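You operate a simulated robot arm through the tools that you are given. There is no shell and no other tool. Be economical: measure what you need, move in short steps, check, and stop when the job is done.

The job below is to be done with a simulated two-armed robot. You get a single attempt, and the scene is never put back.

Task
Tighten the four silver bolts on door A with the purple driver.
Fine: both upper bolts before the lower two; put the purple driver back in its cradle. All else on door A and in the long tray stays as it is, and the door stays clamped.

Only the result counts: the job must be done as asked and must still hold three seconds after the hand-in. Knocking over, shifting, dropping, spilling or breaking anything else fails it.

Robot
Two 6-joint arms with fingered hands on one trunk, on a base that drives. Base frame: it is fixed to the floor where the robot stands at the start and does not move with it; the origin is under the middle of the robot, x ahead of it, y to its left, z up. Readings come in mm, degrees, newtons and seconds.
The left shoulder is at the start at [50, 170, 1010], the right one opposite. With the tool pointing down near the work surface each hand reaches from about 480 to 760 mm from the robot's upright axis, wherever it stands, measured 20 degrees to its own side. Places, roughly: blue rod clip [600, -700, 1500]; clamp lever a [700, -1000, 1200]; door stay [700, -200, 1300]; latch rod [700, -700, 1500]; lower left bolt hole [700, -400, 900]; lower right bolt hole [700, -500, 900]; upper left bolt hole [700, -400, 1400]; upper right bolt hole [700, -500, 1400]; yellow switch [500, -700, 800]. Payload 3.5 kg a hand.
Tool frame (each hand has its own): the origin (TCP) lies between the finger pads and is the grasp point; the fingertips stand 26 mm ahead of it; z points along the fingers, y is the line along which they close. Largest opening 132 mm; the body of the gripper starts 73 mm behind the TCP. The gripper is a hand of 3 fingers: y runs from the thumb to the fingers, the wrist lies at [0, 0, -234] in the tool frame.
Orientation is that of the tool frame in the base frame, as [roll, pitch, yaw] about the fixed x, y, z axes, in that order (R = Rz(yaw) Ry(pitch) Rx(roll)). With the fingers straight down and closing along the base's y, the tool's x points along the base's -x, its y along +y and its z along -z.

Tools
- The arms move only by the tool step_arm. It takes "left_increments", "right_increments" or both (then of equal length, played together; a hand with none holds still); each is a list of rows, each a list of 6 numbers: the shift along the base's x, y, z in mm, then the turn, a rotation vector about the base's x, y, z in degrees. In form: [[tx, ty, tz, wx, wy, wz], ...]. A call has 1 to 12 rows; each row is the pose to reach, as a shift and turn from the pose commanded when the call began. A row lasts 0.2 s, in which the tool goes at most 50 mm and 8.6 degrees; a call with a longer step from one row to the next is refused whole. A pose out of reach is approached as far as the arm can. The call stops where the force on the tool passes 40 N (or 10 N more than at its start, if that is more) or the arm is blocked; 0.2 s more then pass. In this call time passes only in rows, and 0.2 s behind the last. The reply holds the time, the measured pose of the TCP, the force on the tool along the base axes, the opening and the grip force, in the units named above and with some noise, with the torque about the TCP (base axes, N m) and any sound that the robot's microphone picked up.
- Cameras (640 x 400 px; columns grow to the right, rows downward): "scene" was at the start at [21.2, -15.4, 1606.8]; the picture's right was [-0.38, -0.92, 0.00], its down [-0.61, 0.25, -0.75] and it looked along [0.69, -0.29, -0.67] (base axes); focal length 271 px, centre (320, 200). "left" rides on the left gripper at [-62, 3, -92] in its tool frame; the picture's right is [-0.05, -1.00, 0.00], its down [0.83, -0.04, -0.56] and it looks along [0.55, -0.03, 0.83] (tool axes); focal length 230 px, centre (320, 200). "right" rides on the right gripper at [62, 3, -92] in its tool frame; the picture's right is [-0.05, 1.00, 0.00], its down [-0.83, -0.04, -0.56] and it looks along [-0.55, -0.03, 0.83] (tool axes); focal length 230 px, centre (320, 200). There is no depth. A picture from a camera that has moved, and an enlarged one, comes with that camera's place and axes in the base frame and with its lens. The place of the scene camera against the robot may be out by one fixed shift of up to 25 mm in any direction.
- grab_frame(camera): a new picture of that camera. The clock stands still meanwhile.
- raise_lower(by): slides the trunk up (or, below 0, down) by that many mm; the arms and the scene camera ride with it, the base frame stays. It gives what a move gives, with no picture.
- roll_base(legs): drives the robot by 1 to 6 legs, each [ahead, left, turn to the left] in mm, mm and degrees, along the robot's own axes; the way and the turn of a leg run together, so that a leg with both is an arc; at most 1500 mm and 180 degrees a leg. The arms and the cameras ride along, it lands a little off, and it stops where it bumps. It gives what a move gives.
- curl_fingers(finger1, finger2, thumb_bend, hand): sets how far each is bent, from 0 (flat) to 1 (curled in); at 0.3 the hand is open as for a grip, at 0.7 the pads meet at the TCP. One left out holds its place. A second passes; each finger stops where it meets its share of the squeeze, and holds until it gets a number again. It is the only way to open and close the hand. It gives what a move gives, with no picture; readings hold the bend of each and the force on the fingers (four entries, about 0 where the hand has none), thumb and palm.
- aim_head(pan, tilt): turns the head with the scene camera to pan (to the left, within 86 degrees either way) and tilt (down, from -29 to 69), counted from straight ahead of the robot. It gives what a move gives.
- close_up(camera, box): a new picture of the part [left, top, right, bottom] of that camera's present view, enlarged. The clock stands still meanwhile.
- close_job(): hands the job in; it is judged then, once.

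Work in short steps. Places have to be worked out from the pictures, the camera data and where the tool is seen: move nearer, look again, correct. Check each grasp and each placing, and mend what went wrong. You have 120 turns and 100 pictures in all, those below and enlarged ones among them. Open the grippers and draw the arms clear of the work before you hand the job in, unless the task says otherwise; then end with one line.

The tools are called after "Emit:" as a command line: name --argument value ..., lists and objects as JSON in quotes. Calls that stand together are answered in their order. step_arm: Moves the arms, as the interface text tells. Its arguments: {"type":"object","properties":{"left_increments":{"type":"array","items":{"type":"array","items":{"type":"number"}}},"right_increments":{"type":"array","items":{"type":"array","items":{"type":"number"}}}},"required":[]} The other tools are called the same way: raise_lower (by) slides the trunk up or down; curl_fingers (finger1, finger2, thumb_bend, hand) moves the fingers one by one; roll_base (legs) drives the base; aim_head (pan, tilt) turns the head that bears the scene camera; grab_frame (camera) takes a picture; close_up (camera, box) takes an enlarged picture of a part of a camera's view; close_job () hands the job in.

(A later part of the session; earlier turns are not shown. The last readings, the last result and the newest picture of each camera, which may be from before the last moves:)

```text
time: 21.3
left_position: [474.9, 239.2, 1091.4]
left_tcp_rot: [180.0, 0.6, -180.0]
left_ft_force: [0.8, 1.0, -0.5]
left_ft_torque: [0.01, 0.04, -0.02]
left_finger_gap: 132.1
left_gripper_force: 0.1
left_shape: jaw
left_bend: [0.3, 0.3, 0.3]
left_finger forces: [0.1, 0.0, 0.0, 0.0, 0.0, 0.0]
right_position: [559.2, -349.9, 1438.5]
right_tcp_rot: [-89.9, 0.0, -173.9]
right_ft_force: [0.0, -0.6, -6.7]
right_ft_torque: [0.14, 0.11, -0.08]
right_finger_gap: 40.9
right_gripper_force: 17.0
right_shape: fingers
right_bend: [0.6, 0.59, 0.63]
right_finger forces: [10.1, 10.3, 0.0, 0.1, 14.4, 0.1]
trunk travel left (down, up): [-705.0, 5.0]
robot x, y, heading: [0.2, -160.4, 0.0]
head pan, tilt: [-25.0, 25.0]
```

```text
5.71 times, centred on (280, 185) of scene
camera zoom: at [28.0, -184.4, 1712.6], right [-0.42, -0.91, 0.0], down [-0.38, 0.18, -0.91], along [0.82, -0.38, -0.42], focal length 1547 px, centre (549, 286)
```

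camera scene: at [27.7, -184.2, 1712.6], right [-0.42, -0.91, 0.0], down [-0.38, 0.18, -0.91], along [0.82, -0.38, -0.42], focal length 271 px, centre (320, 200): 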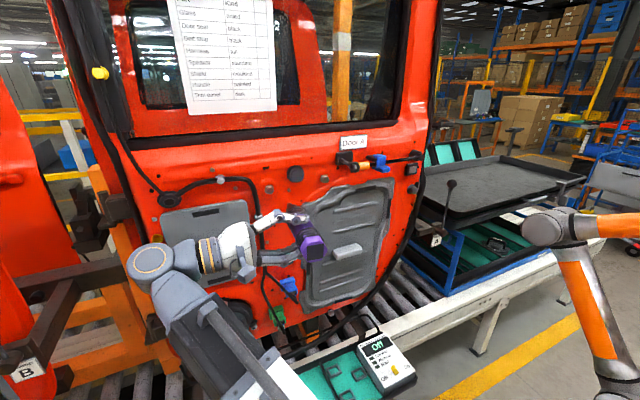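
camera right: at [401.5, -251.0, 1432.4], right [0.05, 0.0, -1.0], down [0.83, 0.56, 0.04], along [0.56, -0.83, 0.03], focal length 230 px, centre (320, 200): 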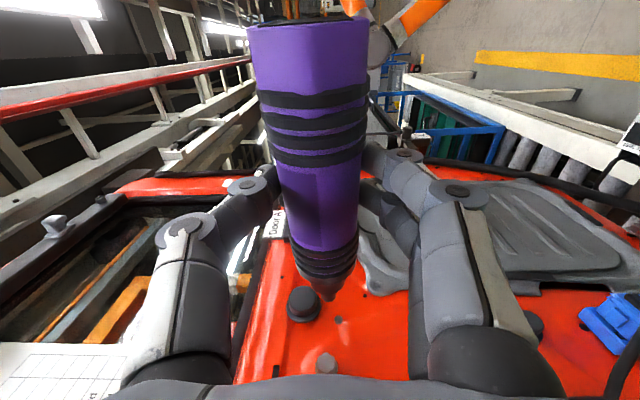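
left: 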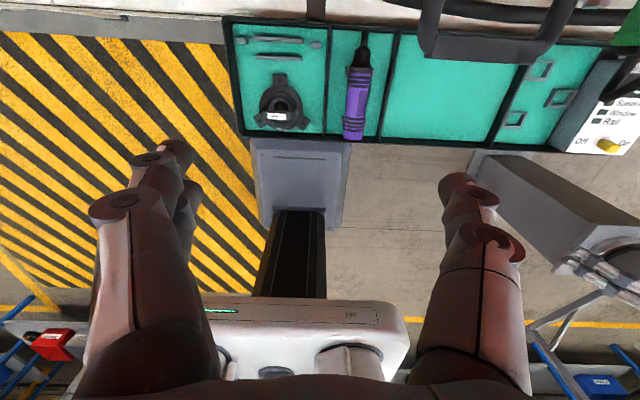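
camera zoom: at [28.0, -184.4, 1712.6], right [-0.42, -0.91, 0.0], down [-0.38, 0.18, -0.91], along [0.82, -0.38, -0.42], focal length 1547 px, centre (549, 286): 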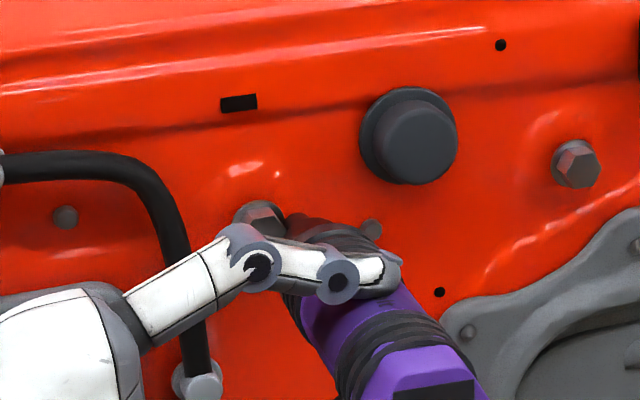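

The head still hides the tip, so the bit is beside it, meaning the tip is further forward (~115 mm ahead of the TCP). I back off 25 mm to see both clearly.

Emit:
step_arm --right_increments '[[-15, 0, 0, 0, 0, 0], [-30, 0, 0, 0, 0, 0]]'

Emit:
close_up --camera "right" --box '[280, 260, 380, 360]'

Emit:
close_up --camera "scene" --box '[250, 170, 310, 210]'

```text
time: 21.9
left_position: [474.0, 239.6, 1091.0]
left_tcp_rot: [-180.0, 0.6, -180.0]
left_ft_force: [-0.2, -1.0, 0.6]
left_ft_torque: [-0.06, -0.01, 0.02]
left_finger_gap: 132.1
left_gripper_force: 0.1
left_shape: jaw
left_bend: [0.3, 0.3, 0.3]
left_finger forces: [0.0, 0.1, 0.0, 0.0, 0.0, 0.0]
right_position: [527.2, -347.3, 1440.4]
right_tcp_rot: [-89.9, 0.1, -174.0]
right_ft_force: [-0.1, -0.5, -6.7]
right_ft_torque: [0.09, 0.09, 0.0]
right_finger_gap: 40.7
right_gripper_force: 17.2
right_shape: fingers
right_bend: [0.59, 0.59, 0.63]
right_finger forces: [10.1, 10.2, 0.0, 0.0, 14.2, 0.0]
trunk travel left (down, up): [-705.0, 5.0]
robot x, y, heading: [-1.1, -163.0, 0.1]
head pan, tilt: [-25.0, 25.0]
```

```text
4.00 times, centred on (330, 310) of right
camera zoom: at [456.0, -260.9, 1438.2], right [0.05, 0.0, -1.0], down [0.77, 0.64, 0.04], along [0.64, -0.77, 0.03], focal length 920 px, centre (280, -240)
```

zoom: 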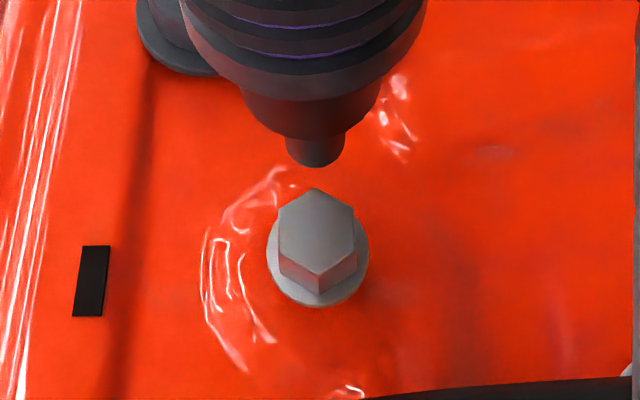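

```text
10.00 times, centred on (280, 190) of scene
camera zoom: at [27.7, -184.1, 1712.6], right [-0.42, -0.91, 0.0], down [-0.38, 0.18, -0.91], along [0.82, -0.38, -0.42], focal length 2708 px, centre (720, 300)
```

zoom: 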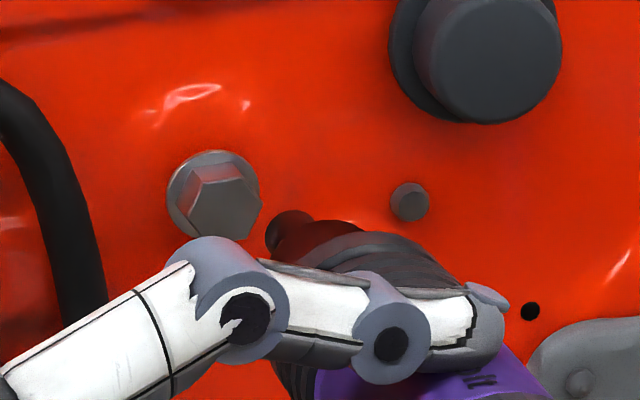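

Combining both views: tip is ~23 mm short of the bolt face and ~8 mm too far to -y, z matched. Shift +8 in y, +12 in x, and look.

Emit:
step_arm --right_increments '[[0, 8, 0, 0, 0, 0], [12, 8, 0, 0, 0, 0]]'

Emit:
close_up --camera "right" --box '[280, 260, 380, 360]'

Emit:
close_up --camera "scene" --box '[250, 170, 310, 210]'

```text
time: 22.5
left_position: [473.6, 240.2, 1090.2]
left_tcp_rot: [179.8, 0.7, -180.0]
left_ft_force: [1.1, -0.4, 0.0]
left_ft_torque: [0.02, 0.0, -0.01]
left_finger_gap: 131.7
left_gripper_force: 0.1
left_shape: jaw
left_bend: [0.3, 0.3, 0.3]
left_finger forces: [0.0, 0.0, 0.0, 0.1, 0.1, 0.0]
right_position: [541.0, -338.8, 1440.7]
right_tcp_rot: [-89.9, 0.0, -174.0]
right_ft_force: [0.8, 0.2, -6.0]
right_ft_torque: [0.12, 0.06, 0.01]
right_finger_gap: 40.7
right_gripper_force: 17.1
right_shape: fingers
right_bend: [0.59, 0.59, 0.63]
right_finger forces: [10.3, 10.2, 0.1, 0.0, 14.2, 0.0]
trunk travel left (down, up): [-705.0, 5.0]
robot x, y, heading: [-0.7, -161.0, -0.0]
head pan, tilt: [-25.0, 25.0]
```

```text
4.00 times, centred on (330, 310) of right
camera zoom: at [468.1, -252.4, 1438.7], right [0.05, 0.0, -1.0], down [0.77, 0.64, 0.04], along [0.64, -0.77, 0.03], focal length 920 px, centre (280, -240)
```

zoom: 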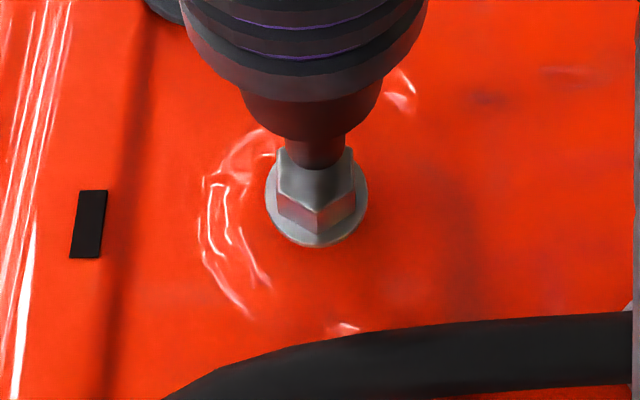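

```text
10.00 times, centred on (280, 190) of scene
camera zoom: at [28.2, -184.2, 1712.6], right [-0.42, -0.91, 0.0], down [-0.38, 0.18, -0.91], along [0.82, -0.38, -0.42], focal length 2708 px, centre (720, 300)
```

zoom: 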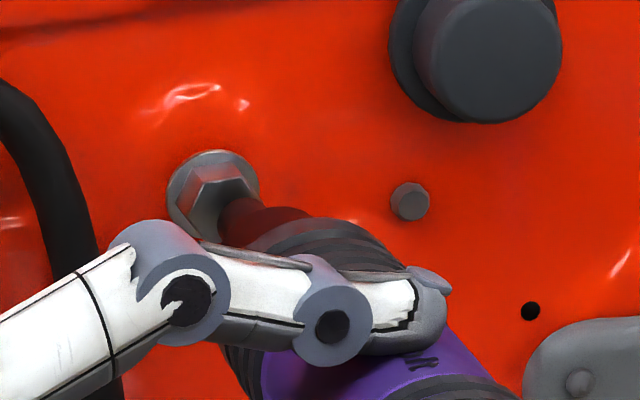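

Now the bit is in front of the face, both views agree on ~9 mm to go with alignment within 2 mm. Press on gently.

Emit:
step_arm --right_increments '[[6, 0, 0, 0, 0, 0], [10, 0, 0, 0, 0, 0], [13, 0, 0, 0, 0, 0]]'

Emit:
close_up --camera "right" --box '[280, 260, 380, 360]'

Emit:
close_up --camera "scene" --box '[250, 170, 310, 210]'

```text
time: 23.3
left_position: [473.1, 239.8, 1091.6]
left_tcp_rot: [180.0, 0.7, -180.0]
left_ft_force: [0.0, -0.5, 0.6]
left_ft_torque: [-0.02, -0.01, -0.01]
left_finger_gap: 131.8
left_gripper_force: 0.1
left_shape: jaw
left_bend: [0.3, 0.3, 0.3]
left_finger forces: [0.0, 0.0, 0.1, 0.1, 0.0, 0.1]
right_position: [550.3, -340.1, 1441.5]
right_tcp_rot: [-89.9, 0.1, -174.1]
right_ft_force: [-8.9, 0.8, -6.3]
right_ft_torque: [0.12, 0.12, -0.14]
right_finger_gap: 40.9
right_gripper_force: 17.5
right_shape: fingers
right_bend: [0.59, 0.59, 0.64]
right_finger forces: [10.4, 10.2, 0.0, 0.0, 14.1, 0.0]
trunk travel left (down, up): [-705.0, 5.0]
robot x, y, heading: [-0.2, -160.2, 0.1]
head pan, tilt: [-25.0, 25.0]
```

```text
4.00 times, centred on (330, 310) of right
camera zoom: at [479.3, -254.6, 1439.6], right [0.05, 0.0, -1.0], down [0.77, 0.64, 0.04], along [0.64, -0.77, 0.03], focal length 920 px, centre (280, -240)
```

zoom: 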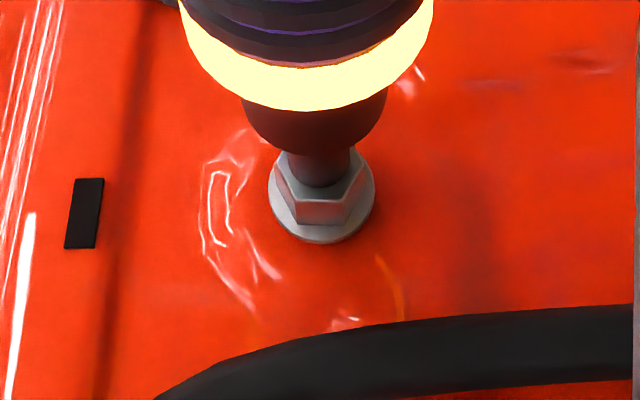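

```text
10.00 times, centred on (280, 190) of scene
camera zoom: at [26.0, -184.2, 1712.6], right [-0.42, -0.91, 0.0], down [-0.38, 0.18, -0.91], along [0.82, -0.38, -0.42], focal length 2708 px, centre (720, 300)
```

zoom: 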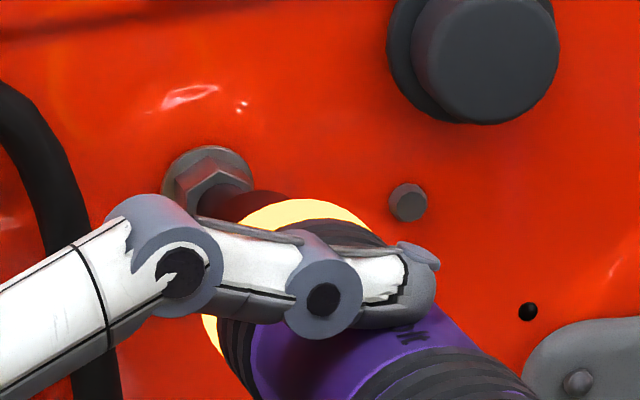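

The driver's ring lit up yellow and the hex has turned: it runs when pressed on. Hold here and watch.

Emit:
step_arm --right_increments '[[0, 0, 0, 0, 0, 0], [0, 0, 0, 0, 0, 0], [0, 0, 0, 0, 0, 0], [0, 0, 0, 0, 0, 0], [0, 0, 0, 0, 0, 0]]'

Emit:
close_up --camera "right" --box '[280, 260, 380, 360]'

```text
time: 24.5
left_position: [474.4, 240.2, 1089.8]
left_tcp_rot: [179.9, 0.6, 180.0]
left_ft_force: [0.4, -1.1, 0.1]
left_ft_torque: [-0.01, 0.02, -0.03]
left_finger_gap: 131.8
left_gripper_force: 0.0
left_shape: jaw
left_bend: [0.3, 0.3, 0.3]
left_finger forces: [0.0, 0.0, 0.0, 0.1, 0.1, 0.0]
right_position: [552.0, -340.6, 1441.6]
right_tcp_rot: [-89.9, 0.0, -174.1]
right_ft_force: [-2.9, -0.3, -5.7]
right_ft_torque: [0.15, 0.1, 0.0]
right_finger_gap: 40.8
right_gripper_force: 17.5
right_shape: fingers
right_bend: [0.59, 0.59, 0.64]
right_finger forces: [10.2, 10.2, 0.0, 0.0, 14.0, 0.0]
trunk travel left (down, up): [-705.0, 5.0]
robot x, y, heading: [-1.9, -162.4, -0.1]
head pan, tilt: [-25.0, 25.0]
```

```text
4.00 times, centred on (330, 310) of right
camera zoom: at [480.5, -254.3, 1439.3], right [0.05, 0.0, -1.0], down [0.77, 0.64, 0.04], along [0.64, -0.77, 0.03], focal length 920 px, centre (280, -240)
```

zoom: 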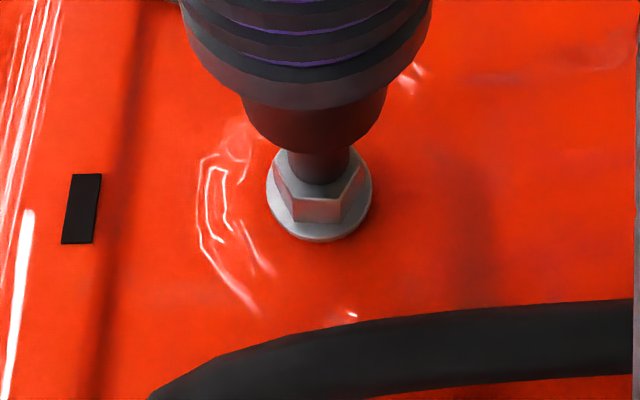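

Light went off as the bolt sank and the push fell to 3 N. I keep feeding forward.

Emit:
step_arm --right_increments '[[2, 0, 0, 0, 0, 0], [4, 0, 0, 0, 0, 0], [6, 0, 0, 0, 0, 0], [6, 0, 0, 0, 0, 0]]'

Emit:
close_up --camera "right" --box '[280, 260, 380, 360]'

```text
time: 25.5
left_position: [471.7, 240.7, 1091.2]
left_tcp_rot: [179.9, 0.8, -180.0]
left_ft_force: [0.3, -0.3, -0.3]
left_ft_torque: [0.02, 0.0, -0.02]
left_finger_gap: 131.9
left_gripper_force: 0.0
left_shape: jaw
left_bend: [0.3, 0.3, 0.3]
left_finger forces: [0.0, 0.0, 0.0, 0.1, 0.0, 0.0]
right_position: [555.8, -339.1, 1442.8]
right_tcp_rot: [-89.9, 0.2, -174.1]
right_ft_force: [-20.5, 0.1, -7.3]
right_ft_torque: [0.12, 0.21, -0.39]
right_finger_gap: 40.9
right_gripper_force: 17.2
right_shape: fingers
right_bend: [0.59, 0.59, 0.64]
right_finger forces: [10.4, 10.8, 0.0, 0.1, 14.0, 0.0]
trunk travel left (down, up): [-705.0, 5.0]
robot x, y, heading: [-2.9, -162.0, 0.2]
head pan, tilt: [-25.0, 25.0]
```

```text
4.00 times, centred on (330, 310) of right
camera zoom: at [483.7, -253.6, 1440.0], right [0.05, 0.0, -1.0], down [0.77, 0.64, 0.04], along [0.64, -0.77, 0.03], focal length 920 px, centre (280, -240)
```

zoom: 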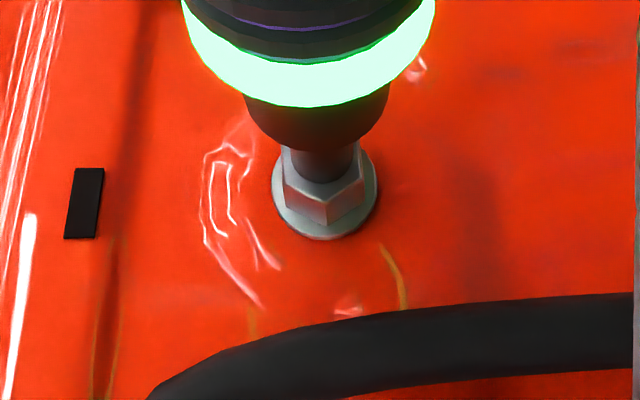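

Green light: the upper left bolt is tight. I retreat 60 mm, move 161 mm right and 5 mm up to the upper right bolt, then close to a stand-off.

Emit:
step_arm --right_increments '[[-25, 0, 0, 0, 0, 0], [-65, 0, 0, 0, 0, 0], [-65, -45, 2, 0, 0, 0], [-65, -90, 4, 0, 0, 0], [-65, -135, 5, 0, 0, 0], [-60, -161, 5, 0, 0, 0], [-35, -161, 5, 0, 0, 0]]'

Emit:
close_up --camera "right" --box '[280, 260, 380, 360]'

Emit:
grab_frame --camera "scene"

```text
time: 27.1
left_position: [476.2, 240.0, 1089.9]
left_tcp_rot: [180.0, 0.6, 180.0]
left_ft_force: [0.7, -0.4, -1.0]
left_ft_torque: [-0.03, 0.03, -0.02]
left_finger_gap: 132.1
left_gripper_force: 0.1
left_shape: jaw
left_bend: [0.3, 0.3, 0.3]
left_finger forces: [0.0, 0.1, 0.0, 0.0, 0.1, 0.1]
right_position: [526.2, -502.2, 1445.9]
right_tcp_rot: [-89.9, 0.0, -174.0]
right_ft_force: [-0.4, 0.1, -6.0]
right_ft_torque: [0.12, 0.08, 0.01]
right_finger_gap: 40.8
right_gripper_force: 17.4
right_shape: fingers
right_bend: [0.59, 0.59, 0.64]
right_finger forces: [10.3, 10.2, 0.0, 0.0, 14.4, 0.0]
trunk travel left (down, up): [-705.0, 5.0]
robot x, y, heading: [-0.8, -161.4, -0.2]
head pan, tilt: [-25.0, 25.0]
```

```text
4.00 times, centred on (330, 310) of right
camera zoom: at [453.4, -417.2, 1444.0], right [0.05, 0.0, -1.0], down [0.77, 0.64, 0.04], along [0.64, -0.77, 0.03], focal length 920 px, centre (280, -240)
```

zoom: 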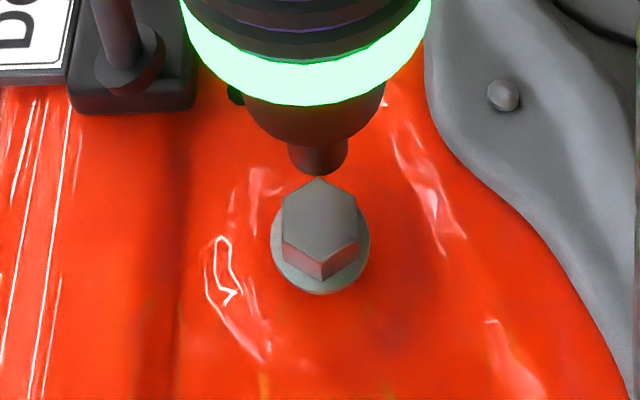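

```text
58 pictures are left
camera scene: at [28.5, -184.2, 1712.6], right [-0.42, -0.91, 0.0], down [-0.38, 0.18, -0.91], along [0.82, -0.38, -0.42], focal length 271 px, centre (320, 200)
```

scene: 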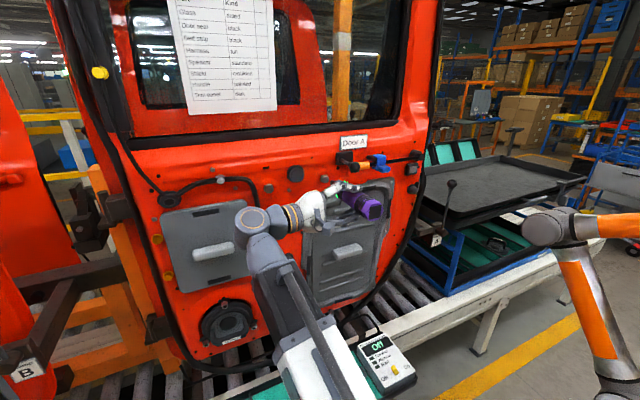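

Same picture as at the first bolt: needs about +5 mm in y, +25 mm in x. Approach to 9 mm short and check.

Emit:
step_arm --right_increments '[[0, 5, 0, 0, 0, 0], [15, 5, 0, 0, 0, 0]]'

Emit:
close_up --camera "right" --box '[280, 260, 380, 360]'

Emit:
close_up --camera "scene" --box '[300, 160, 360, 200]'

```text
time: 27.7
left_position: [474.0, 239.6, 1090.6]
left_tcp_rot: [179.9, 0.6, -180.0]
left_ft_force: [-0.1, 0.7, 0.1]
left_ft_torque: [-0.03, 0.02, -0.01]
left_finger_gap: 131.5
left_gripper_force: 0.1
left_shape: jaw
left_bend: [0.3, 0.3, 0.3]
left_finger forces: [0.0, 0.0, 0.0, 0.0, 0.1, 0.1]
right_position: [537.6, -495.2, 1446.8]
right_tcp_rot: [-89.9, 0.0, -174.0]
right_ft_force: [0.2, 0.1, -6.1]
right_ft_torque: [0.11, 0.08, 0.01]
right_finger_gap: 41.2
right_gripper_force: 17.4
right_shape: fingers
right_bend: [0.59, 0.59, 0.64]
right_finger forces: [10.2, 10.2, 0.1, 0.0, 14.3, 0.0]
trunk travel left (down, up): [-705.0, 5.0]
robot x, y, heading: [2.6, -160.7, -0.3]
head pan, tilt: [-25.0, 25.0]
```

```text
4.00 times, centred on (330, 310) of right
camera zoom: at [466.3, -409.7, 1443.4], right [0.05, 0.0, -1.0], down [0.77, 0.64, 0.04], along [0.64, -0.77, 0.03], focal length 920 px, centre (280, -240)
```

zoom: 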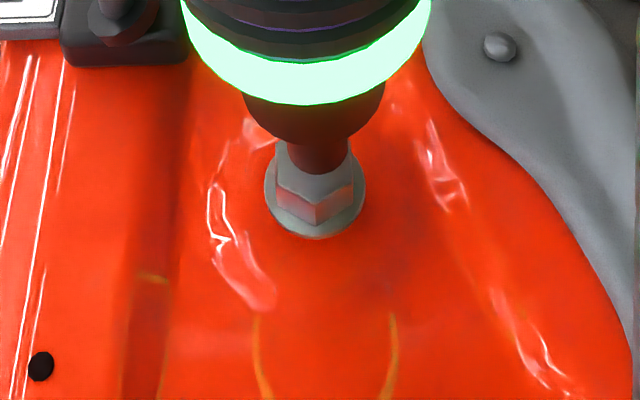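

```text
10.00 times, centred on (330, 180) of scene
camera zoom: at [28.2, -184.4, 1712.6], right [-0.42, -0.91, 0.0], down [-0.38, 0.18, -0.91], along [0.82, -0.38, -0.42], focal length 2708 px, centre (220, 400)
```

zoom: 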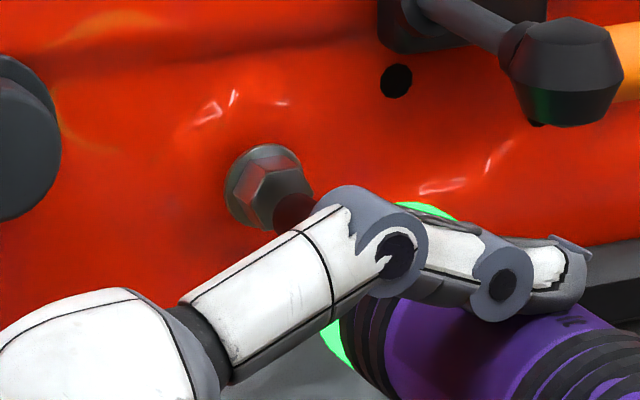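

Aligned as at the first bolt. Feed in and press on.

Emit:
step_arm --right_increments '[[6, -1, 0, 0, 0, 0], [10, -1, 0, 0, 0, 0], [13, -1, 0, 0, 0, 0], [15, -1, 0, 0, 0, 0], [16, -1, 0, 0, 0, 0], [17, -1, 0, 0, 0, 0], [18, -1, 0, 0, 0, 0], [19, -1, 0, 0, 0, 0], [19, -1, 0, 0, 0, 0], [20, -1, 0, 0, 0, 0], [20, -1, 0, 0, 0, 0]]'

Emit:
close_up --camera "right" --box '[280, 260, 380, 360]'

```text
time: 30.1
left_position: [473.1, 240.9, 1092.5]
left_tcp_rot: [179.9, 0.7, -180.0]
left_ft_force: [-0.4, 0.1, -1.1]
left_ft_torque: [-0.03, -0.03, -0.01]
left_finger_gap: 131.8
left_gripper_force: 0.1
left_shape: jaw
left_bend: [0.3, 0.3, 0.3]
left_finger forces: [0.0, 0.0, 0.1, 0.0, 0.0, 0.0]
right_position: [555.5, -497.1, 1446.0]
right_tcp_rot: [-90.1, 0.1, -174.2]
right_ft_force: [-18.8, 0.0, -6.7]
right_ft_torque: [0.15, 0.15, -0.39]
right_finger_gap: 40.7
right_gripper_force: 17.2
right_shape: fingers
right_bend: [0.59, 0.59, 0.64]
right_finger forces: [10.4, 10.3, 0.0, 0.1, 14.2, 0.0]
trunk travel left (down, up): [-705.0, 5.0]
robot x, y, heading: [-1.0, -162.4, -0.2]
head pan, tilt: [-25.0, 25.0]
```

```text
4.00 times, centred on (330, 310) of right
camera zoom: at [483.6, -410.5, 1444.2], right [0.05, 0.0, -1.0], down [0.77, 0.64, 0.04], along [0.64, -0.77, 0.03], focal length 920 px, centre (280, -240)
```

zoom: 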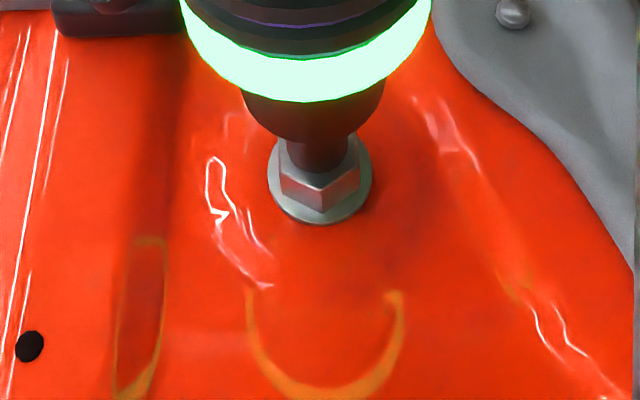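

Light shows green, but it was green already on arrival. I back off a little and compare the bolt and light.

Emit:
step_arm --right_increments '[[-20, 0, 0, 0, 0, 0], [-40, 0, 0, 0, 0, 0], [-40, 0, 0, 0, 0, 0], [-40, 0, 0, 0, 0, 0], [-40, 0, 0, 0, 0, 0]]'

Emit:
close_up --camera "right" --box '[280, 260, 380, 360]'

Emit:
close_up --camera "scene" --box '[240, 155, 360, 215]'

```text
time: 31.3
left_position: [473.5, 239.8, 1091.3]
left_tcp_rot: [179.9, 0.6, 180.0]
left_ft_force: [-0.2, 0.3, 0.1]
left_ft_torque: [-0.07, 0.0, -0.01]
left_finger_gap: 131.9
left_gripper_force: 0.1
left_shape: jaw
left_bend: [0.3, 0.3, 0.3]
left_finger forces: [0.1, 0.0, 0.1, 0.0, 0.0, 0.0]
right_position: [519.6, -496.2, 1446.1]
right_tcp_rot: [-89.9, -0.1, -174.0]
right_ft_force: [0.3, 0.5, -5.8]
right_ft_torque: [0.16, 0.07, 0.0]
right_finger_gap: 41.1
right_gripper_force: 17.3
right_shape: fingers
right_bend: [0.59, 0.59, 0.64]
right_finger forces: [10.1, 10.3, 0.0, 0.1, 14.0, 0.0]
trunk travel left (down, up): [-705.0, 5.0]
robot x, y, heading: [1.0, -165.1, -0.1]
head pan, tilt: [-25.0, 25.0]
```

```text
4.00 times, centred on (330, 310) of right
camera zoom: at [446.6, -410.3, 1443.4], right [0.05, 0.0, -1.0], down [0.77, 0.64, 0.04], along [0.64, -0.77, 0.03], focal length 920 px, centre (280, -240)
```

zoom: 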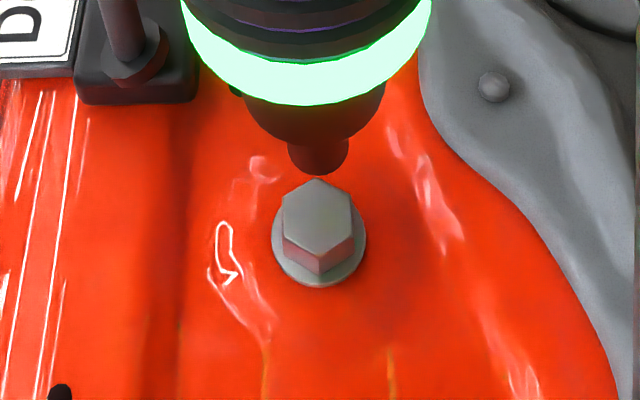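

```text
5.33 times, centred on (300, 185) of scene
camera zoom: at [27.7, -184.3, 1712.6], right [-0.42, -0.91, 0.0], down [-0.38, 0.18, -0.91], along [0.82, -0.38, -0.42], focal length 1444 px, centre (427, 280)
```

zoom: 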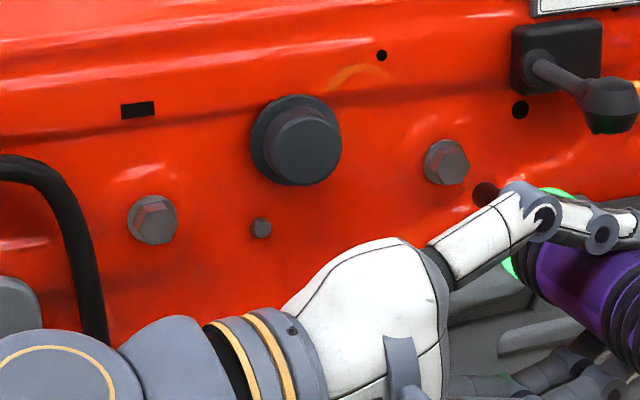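

Bolt size in the view shrank, suggesting it sank home. Take the same scene zoom as before to compare.

Emit:
close_up --camera "scene" --box '[300, 160, 360, 200]'

Emit:
close_up --camera "scene" --box '[250, 170, 310, 210]'

```text
10.00 times, centred on (330, 180) of scene
camera zoom: at [27.7, -184.3, 1712.6], right [-0.42, -0.91, 0.0], down [-0.38, 0.18, -0.91], along [0.82, -0.38, -0.42], focal length 2708 px, centre (220, 400)
```

zoom: 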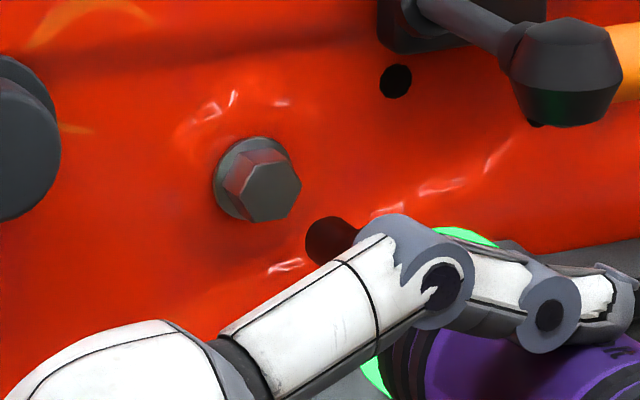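

```text
10.00 times, centred on (280, 190) of scene
camera zoom: at [27.7, -184.3, 1712.6], right [-0.42, -0.91, 0.0], down [-0.38, 0.18, -0.91], along [0.82, -0.38, -0.42], focal length 2708 px, centre (720, 300)
```

zoom: 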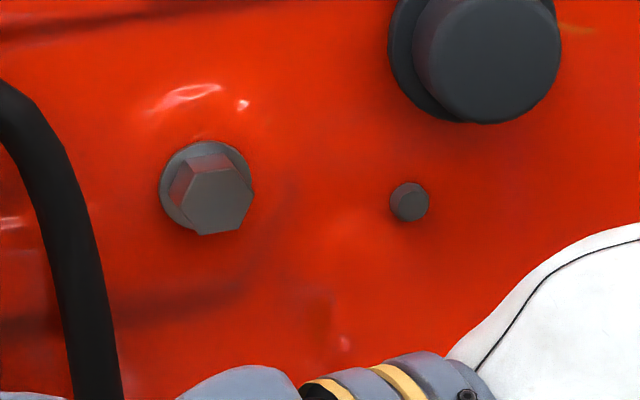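

Both bolts' flanges moved in identically, so both upper bolts are home. Next the lower left bolt (about (677,-357,920)): I retreat, and roll the hand back to fingers-down while descending.

Emit:
step_arm --right_increments '[[-20, 0, 0, 0, 0, 0], [-35, 10, -20, 0, 0, 0]]'

Emit:
step_arm --right_increments '[[0, 11, -42, 8, 0, 0], [0, 22, -84, 16, 0, 0], [0, 33, -126, 24, 0, 0], [0, 44, -168, 32, 0, 0], [0, 55, -210, 40, 0, 0], [0, 66, -252, 48, 0, 0], [0, 77, -294, 56, 0, 0], [0, 88, -336, 64, 0, 0], [0, 99, -378, 72, 0, 0], [0, 110, -420, 80, 0, 0], [0, 120, -460, 88, 0, 0], [0, 129, -490, 90, 0, 0]]'

Emit:
grab_frame --camera "right"

Emit:
aim_head --pan -25 --tilt 42

Emit:
grab_frame --camera "scene"

```text
time: 31.9
left_position: [474.1, 240.6, 1091.9]
left_tcp_rot: [-180.0, 0.6, 179.9]
left_ft_force: [-0.3, 0.0, -0.6]
left_ft_torque: [-0.02, 0.0, -0.03]
left_finger_gap: 131.8
left_gripper_force: 0.2
left_shape: jaw
left_bend: [0.3, 0.3, 0.3]
left_finger forces: [0.0, 0.0, 0.0, 0.0, 0.0, 0.0]
right_position: [482.4, -484.0, 1424.4]
right_tcp_rot: [-89.9, -0.1, -174.1]
right_ft_force: [-0.1, 0.5, -5.2]
right_ft_torque: [0.16, 0.09, -0.03]
right_finger_gap: 40.9
right_gripper_force: 17.3
right_shape: fingers
right_bend: [0.59, 0.59, 0.64]
right_finger forces: [10.3, 10.4, 0.0, 0.0, 14.2, 0.0]
trunk travel left (down, up): [-705.0, 5.0]
robot x, y, heading: [-0.5, -160.5, -0.3]
head pan, tilt: [-25.0, 25.0]
```

```text
time: 34.5
left_position: [474.7, 239.4, 1090.4]
left_tcp_rot: [-180.0, 0.6, -180.0]
left_ft_force: [0.1, 0.9, 0.1]
left_ft_torque: [0.03, 0.01, -0.01]
left_finger_gap: 131.9
left_gripper_force: 0.1
left_shape: jaw
left_bend: [0.3, 0.3, 0.3]
left_finger forces: [0.1, 0.0, 0.1, 0.0, 0.0, 0.0]
right_position: [496.0, -358.1, 936.3]
right_tcp_rot: [-180.0, 5.9, 179.8]
right_ft_force: [-0.1, 0.0, -5.3]
right_ft_torque: [0.02, 0.1, 0.02]
right_finger_gap: 40.9
right_gripper_force: 17.5
right_shape: fingers
right_bend: [0.6, 0.59, 0.63]
right_finger forces: [8.6, 8.6, 0.0, 0.0, 17.0, 0.1]
right hand out of reach, approached as far as the arm can: row 8, 9, 10, 11, 12
trunk travel left (down, up): [-705.0, 5.0]
robot x, y, heading: [-0.5, -162.0, 0.1]
head pan, tilt: [-25.0, 25.0]
```

```text
50 pictures are left
camera right: at [422.3, -354.6, 1023.1], right [0.05, 1.0, 0.01], down [0.77, -0.04, 0.64], along [0.64, -0.03, -0.77], focal length 230 px, centre (320, 200)
```

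right: 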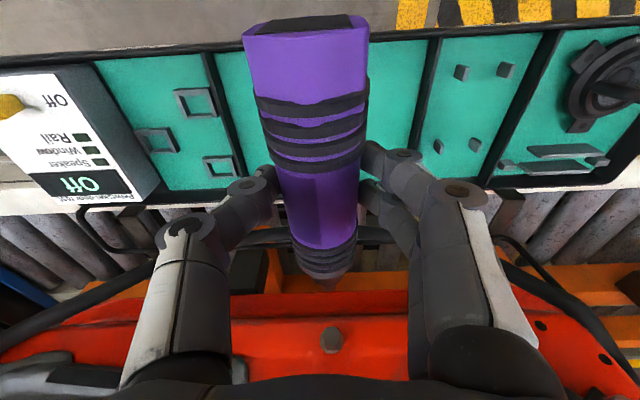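

```text
time: 35.3
left_position: [475.1, 239.7, 1091.6]
left_tcp_rot: [-180.0, 0.6, -180.0]
left_ft_force: [-0.6, 0.0, -0.4]
left_ft_torque: [0.04, 0.0, 0.0]
left_finger_gap: 131.7
left_gripper_force: 0.0
left_shape: jaw
left_bend: [0.3, 0.3, 0.3]
left_finger forces: [0.0, 0.1, 0.1, 0.0, 0.0, 0.0]
right_position: [494.2, -358.6, 937.6]
right_tcp_rot: [-179.9, 5.7, -180.0]
right_ft_force: [0.0, -0.2, -5.8]
right_ft_torque: [0.06, 0.07, 0.0]
right_finger_gap: 40.8
right_gripper_force: 17.7
right_shape: fingers
right_bend: [0.6, 0.59, 0.63]
right_finger forces: [8.5, 8.7, 0.0, 0.0, 16.9, 0.0]
trunk travel left (down, up): [-705.0, 5.0]
robot x, y, heading: [3.2, -163.4, 0.0]
head pan, tilt: [-25.0, 42.0]
```

```text
49 pictures are left
camera scene: at [20.1, -180.6, 1686.4], right [-0.42, -0.91, 0.0], down [-0.61, 0.28, -0.74], along [0.67, -0.31, -0.67], focal length 271 px, centre (320, 200)
```

scene: 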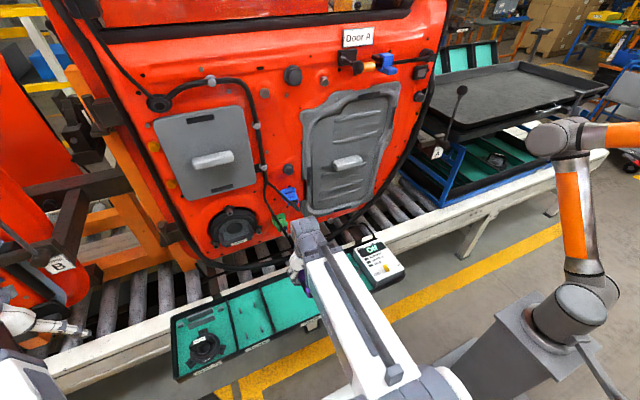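

Fingers-down pose reached. Zoom to the bit and the lower left bolt.

Emit:
close_up --camera "right" --box '[280, 260, 380, 360]'

Emit:
close_up --camera "scene" --box '[250, 180, 350, 250]'

```text
4.00 times, centred on (330, 310) of right
camera zoom: at [422.2, -354.6, 1023.7], right [0.05, 1.0, 0.0], down [0.77, -0.04, 0.64], along [0.64, -0.03, -0.77], focal length 920 px, centre (280, -240)
```

zoom: 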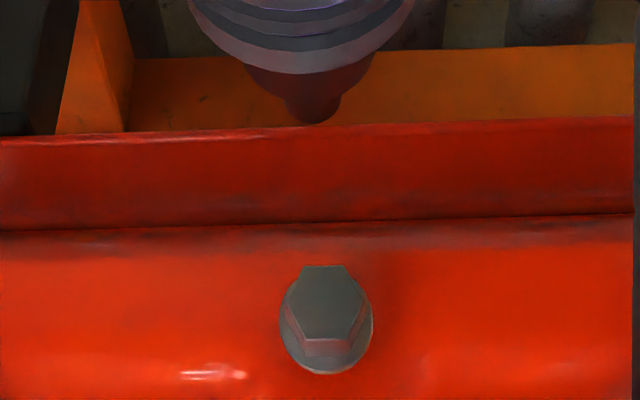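

```text
5.71 times, centred on (300, 215) of scene
camera zoom: at [20.1, -180.6, 1686.4], right [-0.42, -0.91, 0.0], down [-0.61, 0.28, -0.74], along [0.67, -0.31, -0.67], focal length 1547 px, centre (434, 114)
```

zoom: 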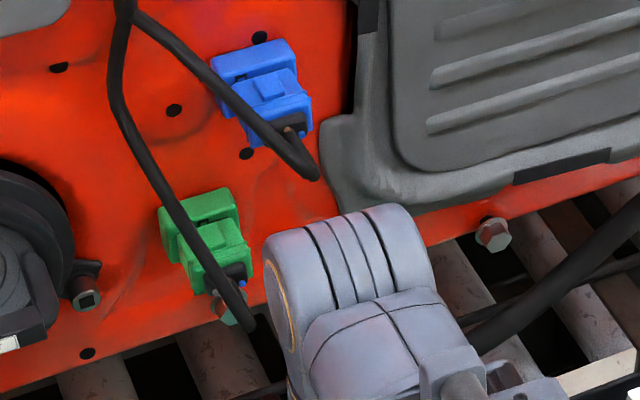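

Tip is about 20 mm below and 55 mm short of the lower left bolt. Note the black harness cable ends close by its left. I move up/forward partway and re-measure.

Emit:
step_arm --right_increments '[[10, 2, 9, 0, 0, 0], [25, 2, 18, 0, 0, 0], [42, 2, 18, 0, 0, 0]]'

Emit:
close_up --camera "right" --box '[280, 260, 380, 360]'

Emit:
close_up --camera "scene" --box '[260, 200, 320, 240]'

```text
time: 36.1
left_position: [474.9, 240.8, 1089.8]
left_tcp_rot: [180.0, 0.6, -180.0]
left_ft_force: [0.1, -0.6, 0.3]
left_ft_torque: [0.01, 0.0, 0.0]
left_finger_gap: 132.0
left_gripper_force: 0.0
left_shape: jaw
left_bend: [0.3, 0.3, 0.3]
left_finger forces: [0.0, 0.0, 0.1, 0.0, 0.1, 0.0]
right_position: [536.6, -356.2, 952.3]
right_tcp_rot: [-180.0, 6.0, 180.0]
right_ft_force: [-0.2, -0.2, -5.4]
right_ft_torque: [0.0, 0.05, 0.02]
right_finger_gap: 40.8
right_gripper_force: 16.9
right_shape: fingers
right_bend: [0.6, 0.59, 0.63]
right_finger forces: [8.5, 8.8, 0.1, 0.0, 16.9, 0.0]
trunk travel left (down, up): [-705.0, 5.0]
robot x, y, heading: [-2.7, -162.8, 0.1]
head pan, tilt: [-25.0, 42.0]
```

```text
4.00 times, centred on (330, 310) of right
camera zoom: at [464.7, -352.4, 1040.0], right [0.05, 1.0, 0.0], down [0.77, -0.04, 0.64], along [0.64, -0.03, -0.77], focal length 920 px, centre (280, -240)
```

zoom: 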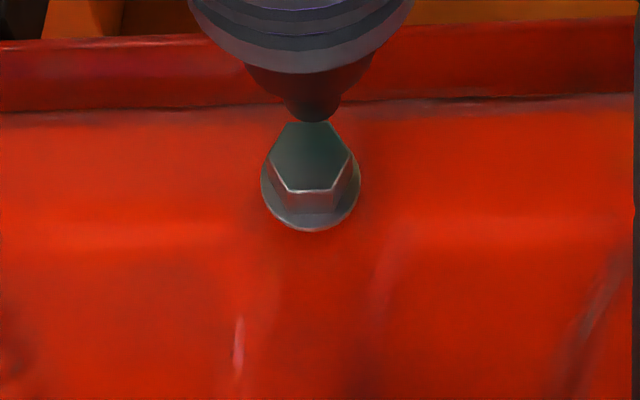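

```text
10.00 times, centred on (290, 220) of scene
camera zoom: at [20.4, -180.6, 1686.3], right [-0.42, -0.91, 0.0], down [-0.61, 0.28, -0.74], along [0.67, -0.31, -0.67], focal length 2708 px, centre (620, 0)
```

zoom: 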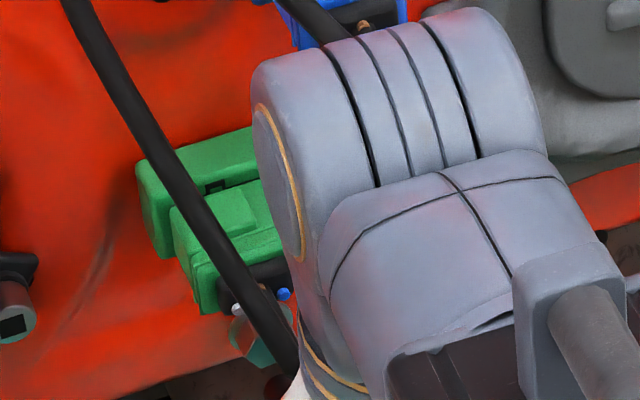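

Tip is now nearly at face depth but still ~10 mm too low. Back off 20 mm, raise 11 mm, look.

Emit:
step_arm --right_increments '[[-20, 0, 0, 0, 0, 0], [-20, 0, 11, 0, 0, 0]]'

Emit:
close_up --camera "right" --box '[280, 260, 380, 360]'

```text
time: 36.7
left_position: [474.7, 240.5, 1091.3]
left_tcp_rot: [-180.0, 0.6, 180.0]
left_ft_force: [0.1, -0.7, 0.1]
left_ft_torque: [-0.02, 0.01, 0.01]
left_finger_gap: 131.9
left_gripper_force: 0.1
left_shape: jaw
left_bend: [0.3, 0.3, 0.3]
left_finger forces: [0.0, 0.1, 0.0, 0.1, 0.1, 0.1]
right_position: [515.0, -356.2, 963.8]
right_tcp_rot: [-179.9, 5.9, -180.0]
right_ft_force: [-0.1, -0.1, -7.1]
right_ft_torque: [0.01, 0.11, -0.03]
right_finger_gap: 41.1
right_gripper_force: 17.0
right_shape: fingers
right_bend: [0.6, 0.59, 0.63]
right_finger forces: [8.6, 8.7, 0.1, 0.1, 16.9, 0.1]
trunk travel left (down, up): [-705.0, 5.0]
robot x, y, heading: [0.3, -159.6, 0.0]
head pan, tilt: [-25.0, 42.0]
```

```text
4.00 times, centred on (330, 310) of right
camera zoom: at [443.5, -352.1, 1050.9], right [0.05, 1.0, 0.0], down [0.77, -0.04, 0.64], along [0.64, -0.03, -0.77], focal length 920 px, centre (280, -240)
```

zoom: 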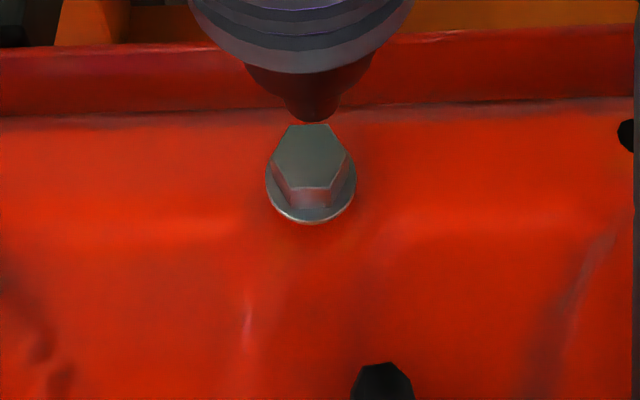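

Now the bolt should close onto the tip as I advance straight. Advance 16 mm and check.

Emit:
step_arm --right_increments '[[8, 0, 0, 0, 0, 0], [17, 0, 0, 0, 0, 0]]'

Emit:
close_up --camera "right" --box '[280, 260, 380, 360]'

Emit:
close_up --camera "scene" --box '[260, 200, 320, 240]'

```text
time: 37.3
left_position: [474.1, 241.0, 1090.4]
left_tcp_rot: [180.0, 0.6, 179.9]
left_ft_force: [0.4, -0.1, -0.2]
left_ft_torque: [0.01, 0.01, 0.0]
left_finger_gap: 131.7
left_gripper_force: 0.0
left_shape: jaw
left_bend: [0.3, 0.3, 0.3]
left_finger forces: [0.0, 0.0, 0.0, 0.0, 0.0, 0.0]
right_position: [532.8, -356.3, 965.1]
right_tcp_rot: [-179.9, 6.0, 179.9]
right_ft_force: [0.1, 0.3, -5.7]
right_ft_torque: [0.02, 0.08, -0.03]
right_finger_gap: 40.9
right_gripper_force: 17.7
right_shape: fingers
right_bend: [0.6, 0.59, 0.63]
right_finger forces: [8.5, 8.7, 0.0, 0.1, 17.0, 0.1]
trunk travel left (down, up): [-705.0, 5.0]
robot x, y, heading: [1.0, -158.0, 0.1]
head pan, tilt: [-25.0, 42.0]
```

```text
4.00 times, centred on (330, 310) of right
camera zoom: at [460.1, -352.5, 1051.4], right [0.05, 1.0, 0.0], down [0.77, -0.04, 0.64], along [0.64, -0.03, -0.77], focal length 920 px, centre (280, -240)
```

zoom: 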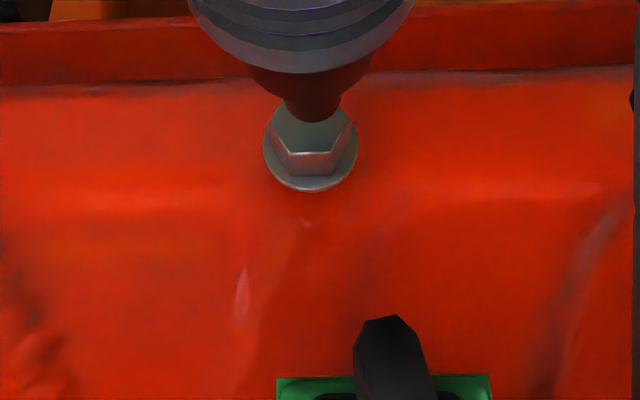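

```text
10.00 times, centred on (290, 220) of scene
camera zoom: at [20.2, -180.6, 1686.3], right [-0.42, -0.91, 0.0], down [-0.61, 0.28, -0.74], along [0.67, -0.31, -0.67], focal length 2708 px, centre (620, 0)
```

zoom: 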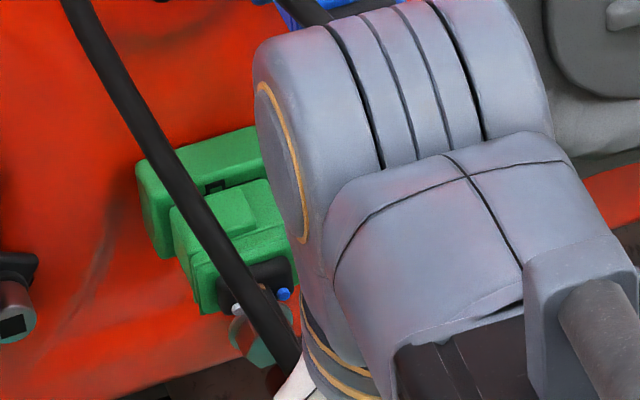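

A black cable end hangs at roughly (580,-344,1010), above the bit and close in front of the hand. I check its clearance before pressing on.

Emit:
grab_frame --camera "right"

Emit:
close_up --camera "left" --box '[320, 0, 640, 200]'

```text
41 pictures are left
camera right: at [460.1, -352.5, 1051.4], right [0.05, 1.0, 0.0], down [0.77, -0.04, 0.64], along [0.64, -0.03, -0.77], focal length 230 px, centre (320, 200)
```

right: 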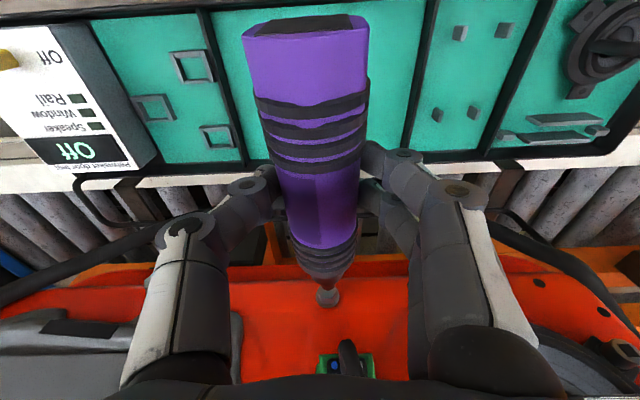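

```text
2.00 times, centred on (480, 100) of left
camera zoom: at [537.2, 243.4, 1183.7], right [0.05, -1.0, 0.0], down [-0.84, -0.04, 0.55], along [-0.55, -0.03, -0.84], focal length 460 px, centre (0, 400)
```

zoom: 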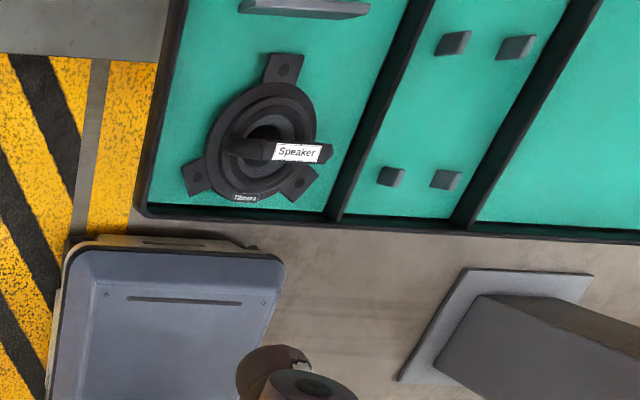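

The cable is right in front of the palm, so fingers-down would risk it. I back off and roll the hand a further +90° so that the wrist lies to the right, away from the cables.

Emit:
step_arm --right_increments '[[-22, 0, 0, 0, 0, 0], [-45, 0, 0, 0, 0, 0]]'

Emit:
step_arm --right_increments '[[5, -2, -2, 8, 0, 0], [5, -4, -4, 16, 0, 0], [5, -5, -6, 24, 0, 0], [5, -6, -8, 32, 0, 0], [5, -8, -10, 40, 0, 0], [5, -9, -12, 48, 0, 0], [5, -10, -15, 56, 0, 0], [5, -11, -18, 64, 0, 0], [5, -12, -21, 72, 0, 0], [5, -14, -24, 80, 0, 0], [5, -15, -27, 88, 0, 0], [5, -15, -27, 90, 0, 0]]'

Emit:
grab_frame --camera "right"

Emit:
grab_frame --camera "scene"

```text
time: 37.9
left_position: [474.9, 240.2, 1090.0]
left_tcp_rot: [179.9, 0.6, -180.0]
left_ft_force: [0.3, -0.6, -0.8]
left_ft_torque: [0.0, 0.04, 0.03]
left_finger_gap: 131.7
left_gripper_force: 0.1
left_shape: jaw
left_bend: [0.3, 0.3, 0.3]
left_finger forces: [0.1, 0.0, 0.1, 0.0, 0.1, 0.1]
right_position: [496.6, -358.5, 964.3]
right_tcp_rot: [-179.8, 5.8, 180.0]
right_ft_force: [0.0, -0.2, -5.7]
right_ft_torque: [0.01, 0.07, 0.01]
right_finger_gap: 41.0
right_gripper_force: 16.7
right_shape: fingers
right_bend: [0.6, 0.59, 0.63]
right_finger forces: [8.4, 8.7, 0.0, 0.0, 16.9, 0.0]
right hand out of reach, approached as far as the arm can: row 2
trunk travel left (down, up): [-705.0, 5.0]
robot x, y, heading: [0.9, -162.1, -0.2]
head pan, tilt: [-25.0, 42.0]
```

```text
time: 40.5
left_position: [474.1, 240.0, 1090.8]
left_tcp_rot: [180.0, 0.6, -180.0]
left_ft_force: [0.1, -0.2, -0.5]
left_ft_torque: [0.02, 0.0, 0.02]
left_finger_gap: 132.1
left_gripper_force: 0.0
left_shape: jaw
left_bend: [0.3, 0.3, 0.3]
left_finger forces: [0.0, 0.0, 0.0, 0.1, 0.0, 0.0]
right_position: [502.8, -371.3, 936.3]
right_tcp_rot: [90.0, 0.0, 173.9]
right_ft_force: [-0.4, -0.2, -6.4]
right_ft_torque: [-0.1, 0.09, 0.02]
right_finger_gap: 40.9
right_gripper_force: 17.1
right_shape: fingers
right_bend: [0.62, 0.61, 0.62]
right_finger forces: [7.0, 7.0, 0.0, 0.0, 20.1, 0.0]
trunk travel left (down, up): [-705.0, 5.0]
robot x, y, heading: [4.0, -161.6, -0.2]
head pan, tilt: [-25.0, 42.0]
```

```text
39 pictures are left
camera right: at [429.4, -456.5, 939.1], right [0.05, -0.01, 1.0], down [0.77, -0.64, -0.04], along [0.64, 0.77, -0.03], focal length 230 px, centre (320, 200)
```

right: 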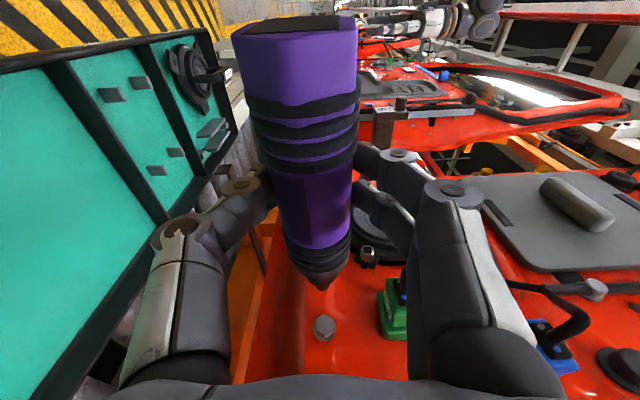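

```text
38 pictures are left
camera scene: at [20.0, -180.6, 1686.3], right [-0.42, -0.91, 0.0], down [-0.61, 0.28, -0.74], along [0.67, -0.31, -0.67], focal length 271 px, centre (320, 200)
```

scene: 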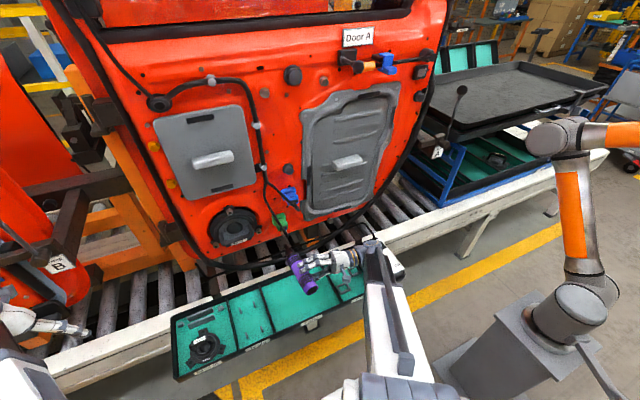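

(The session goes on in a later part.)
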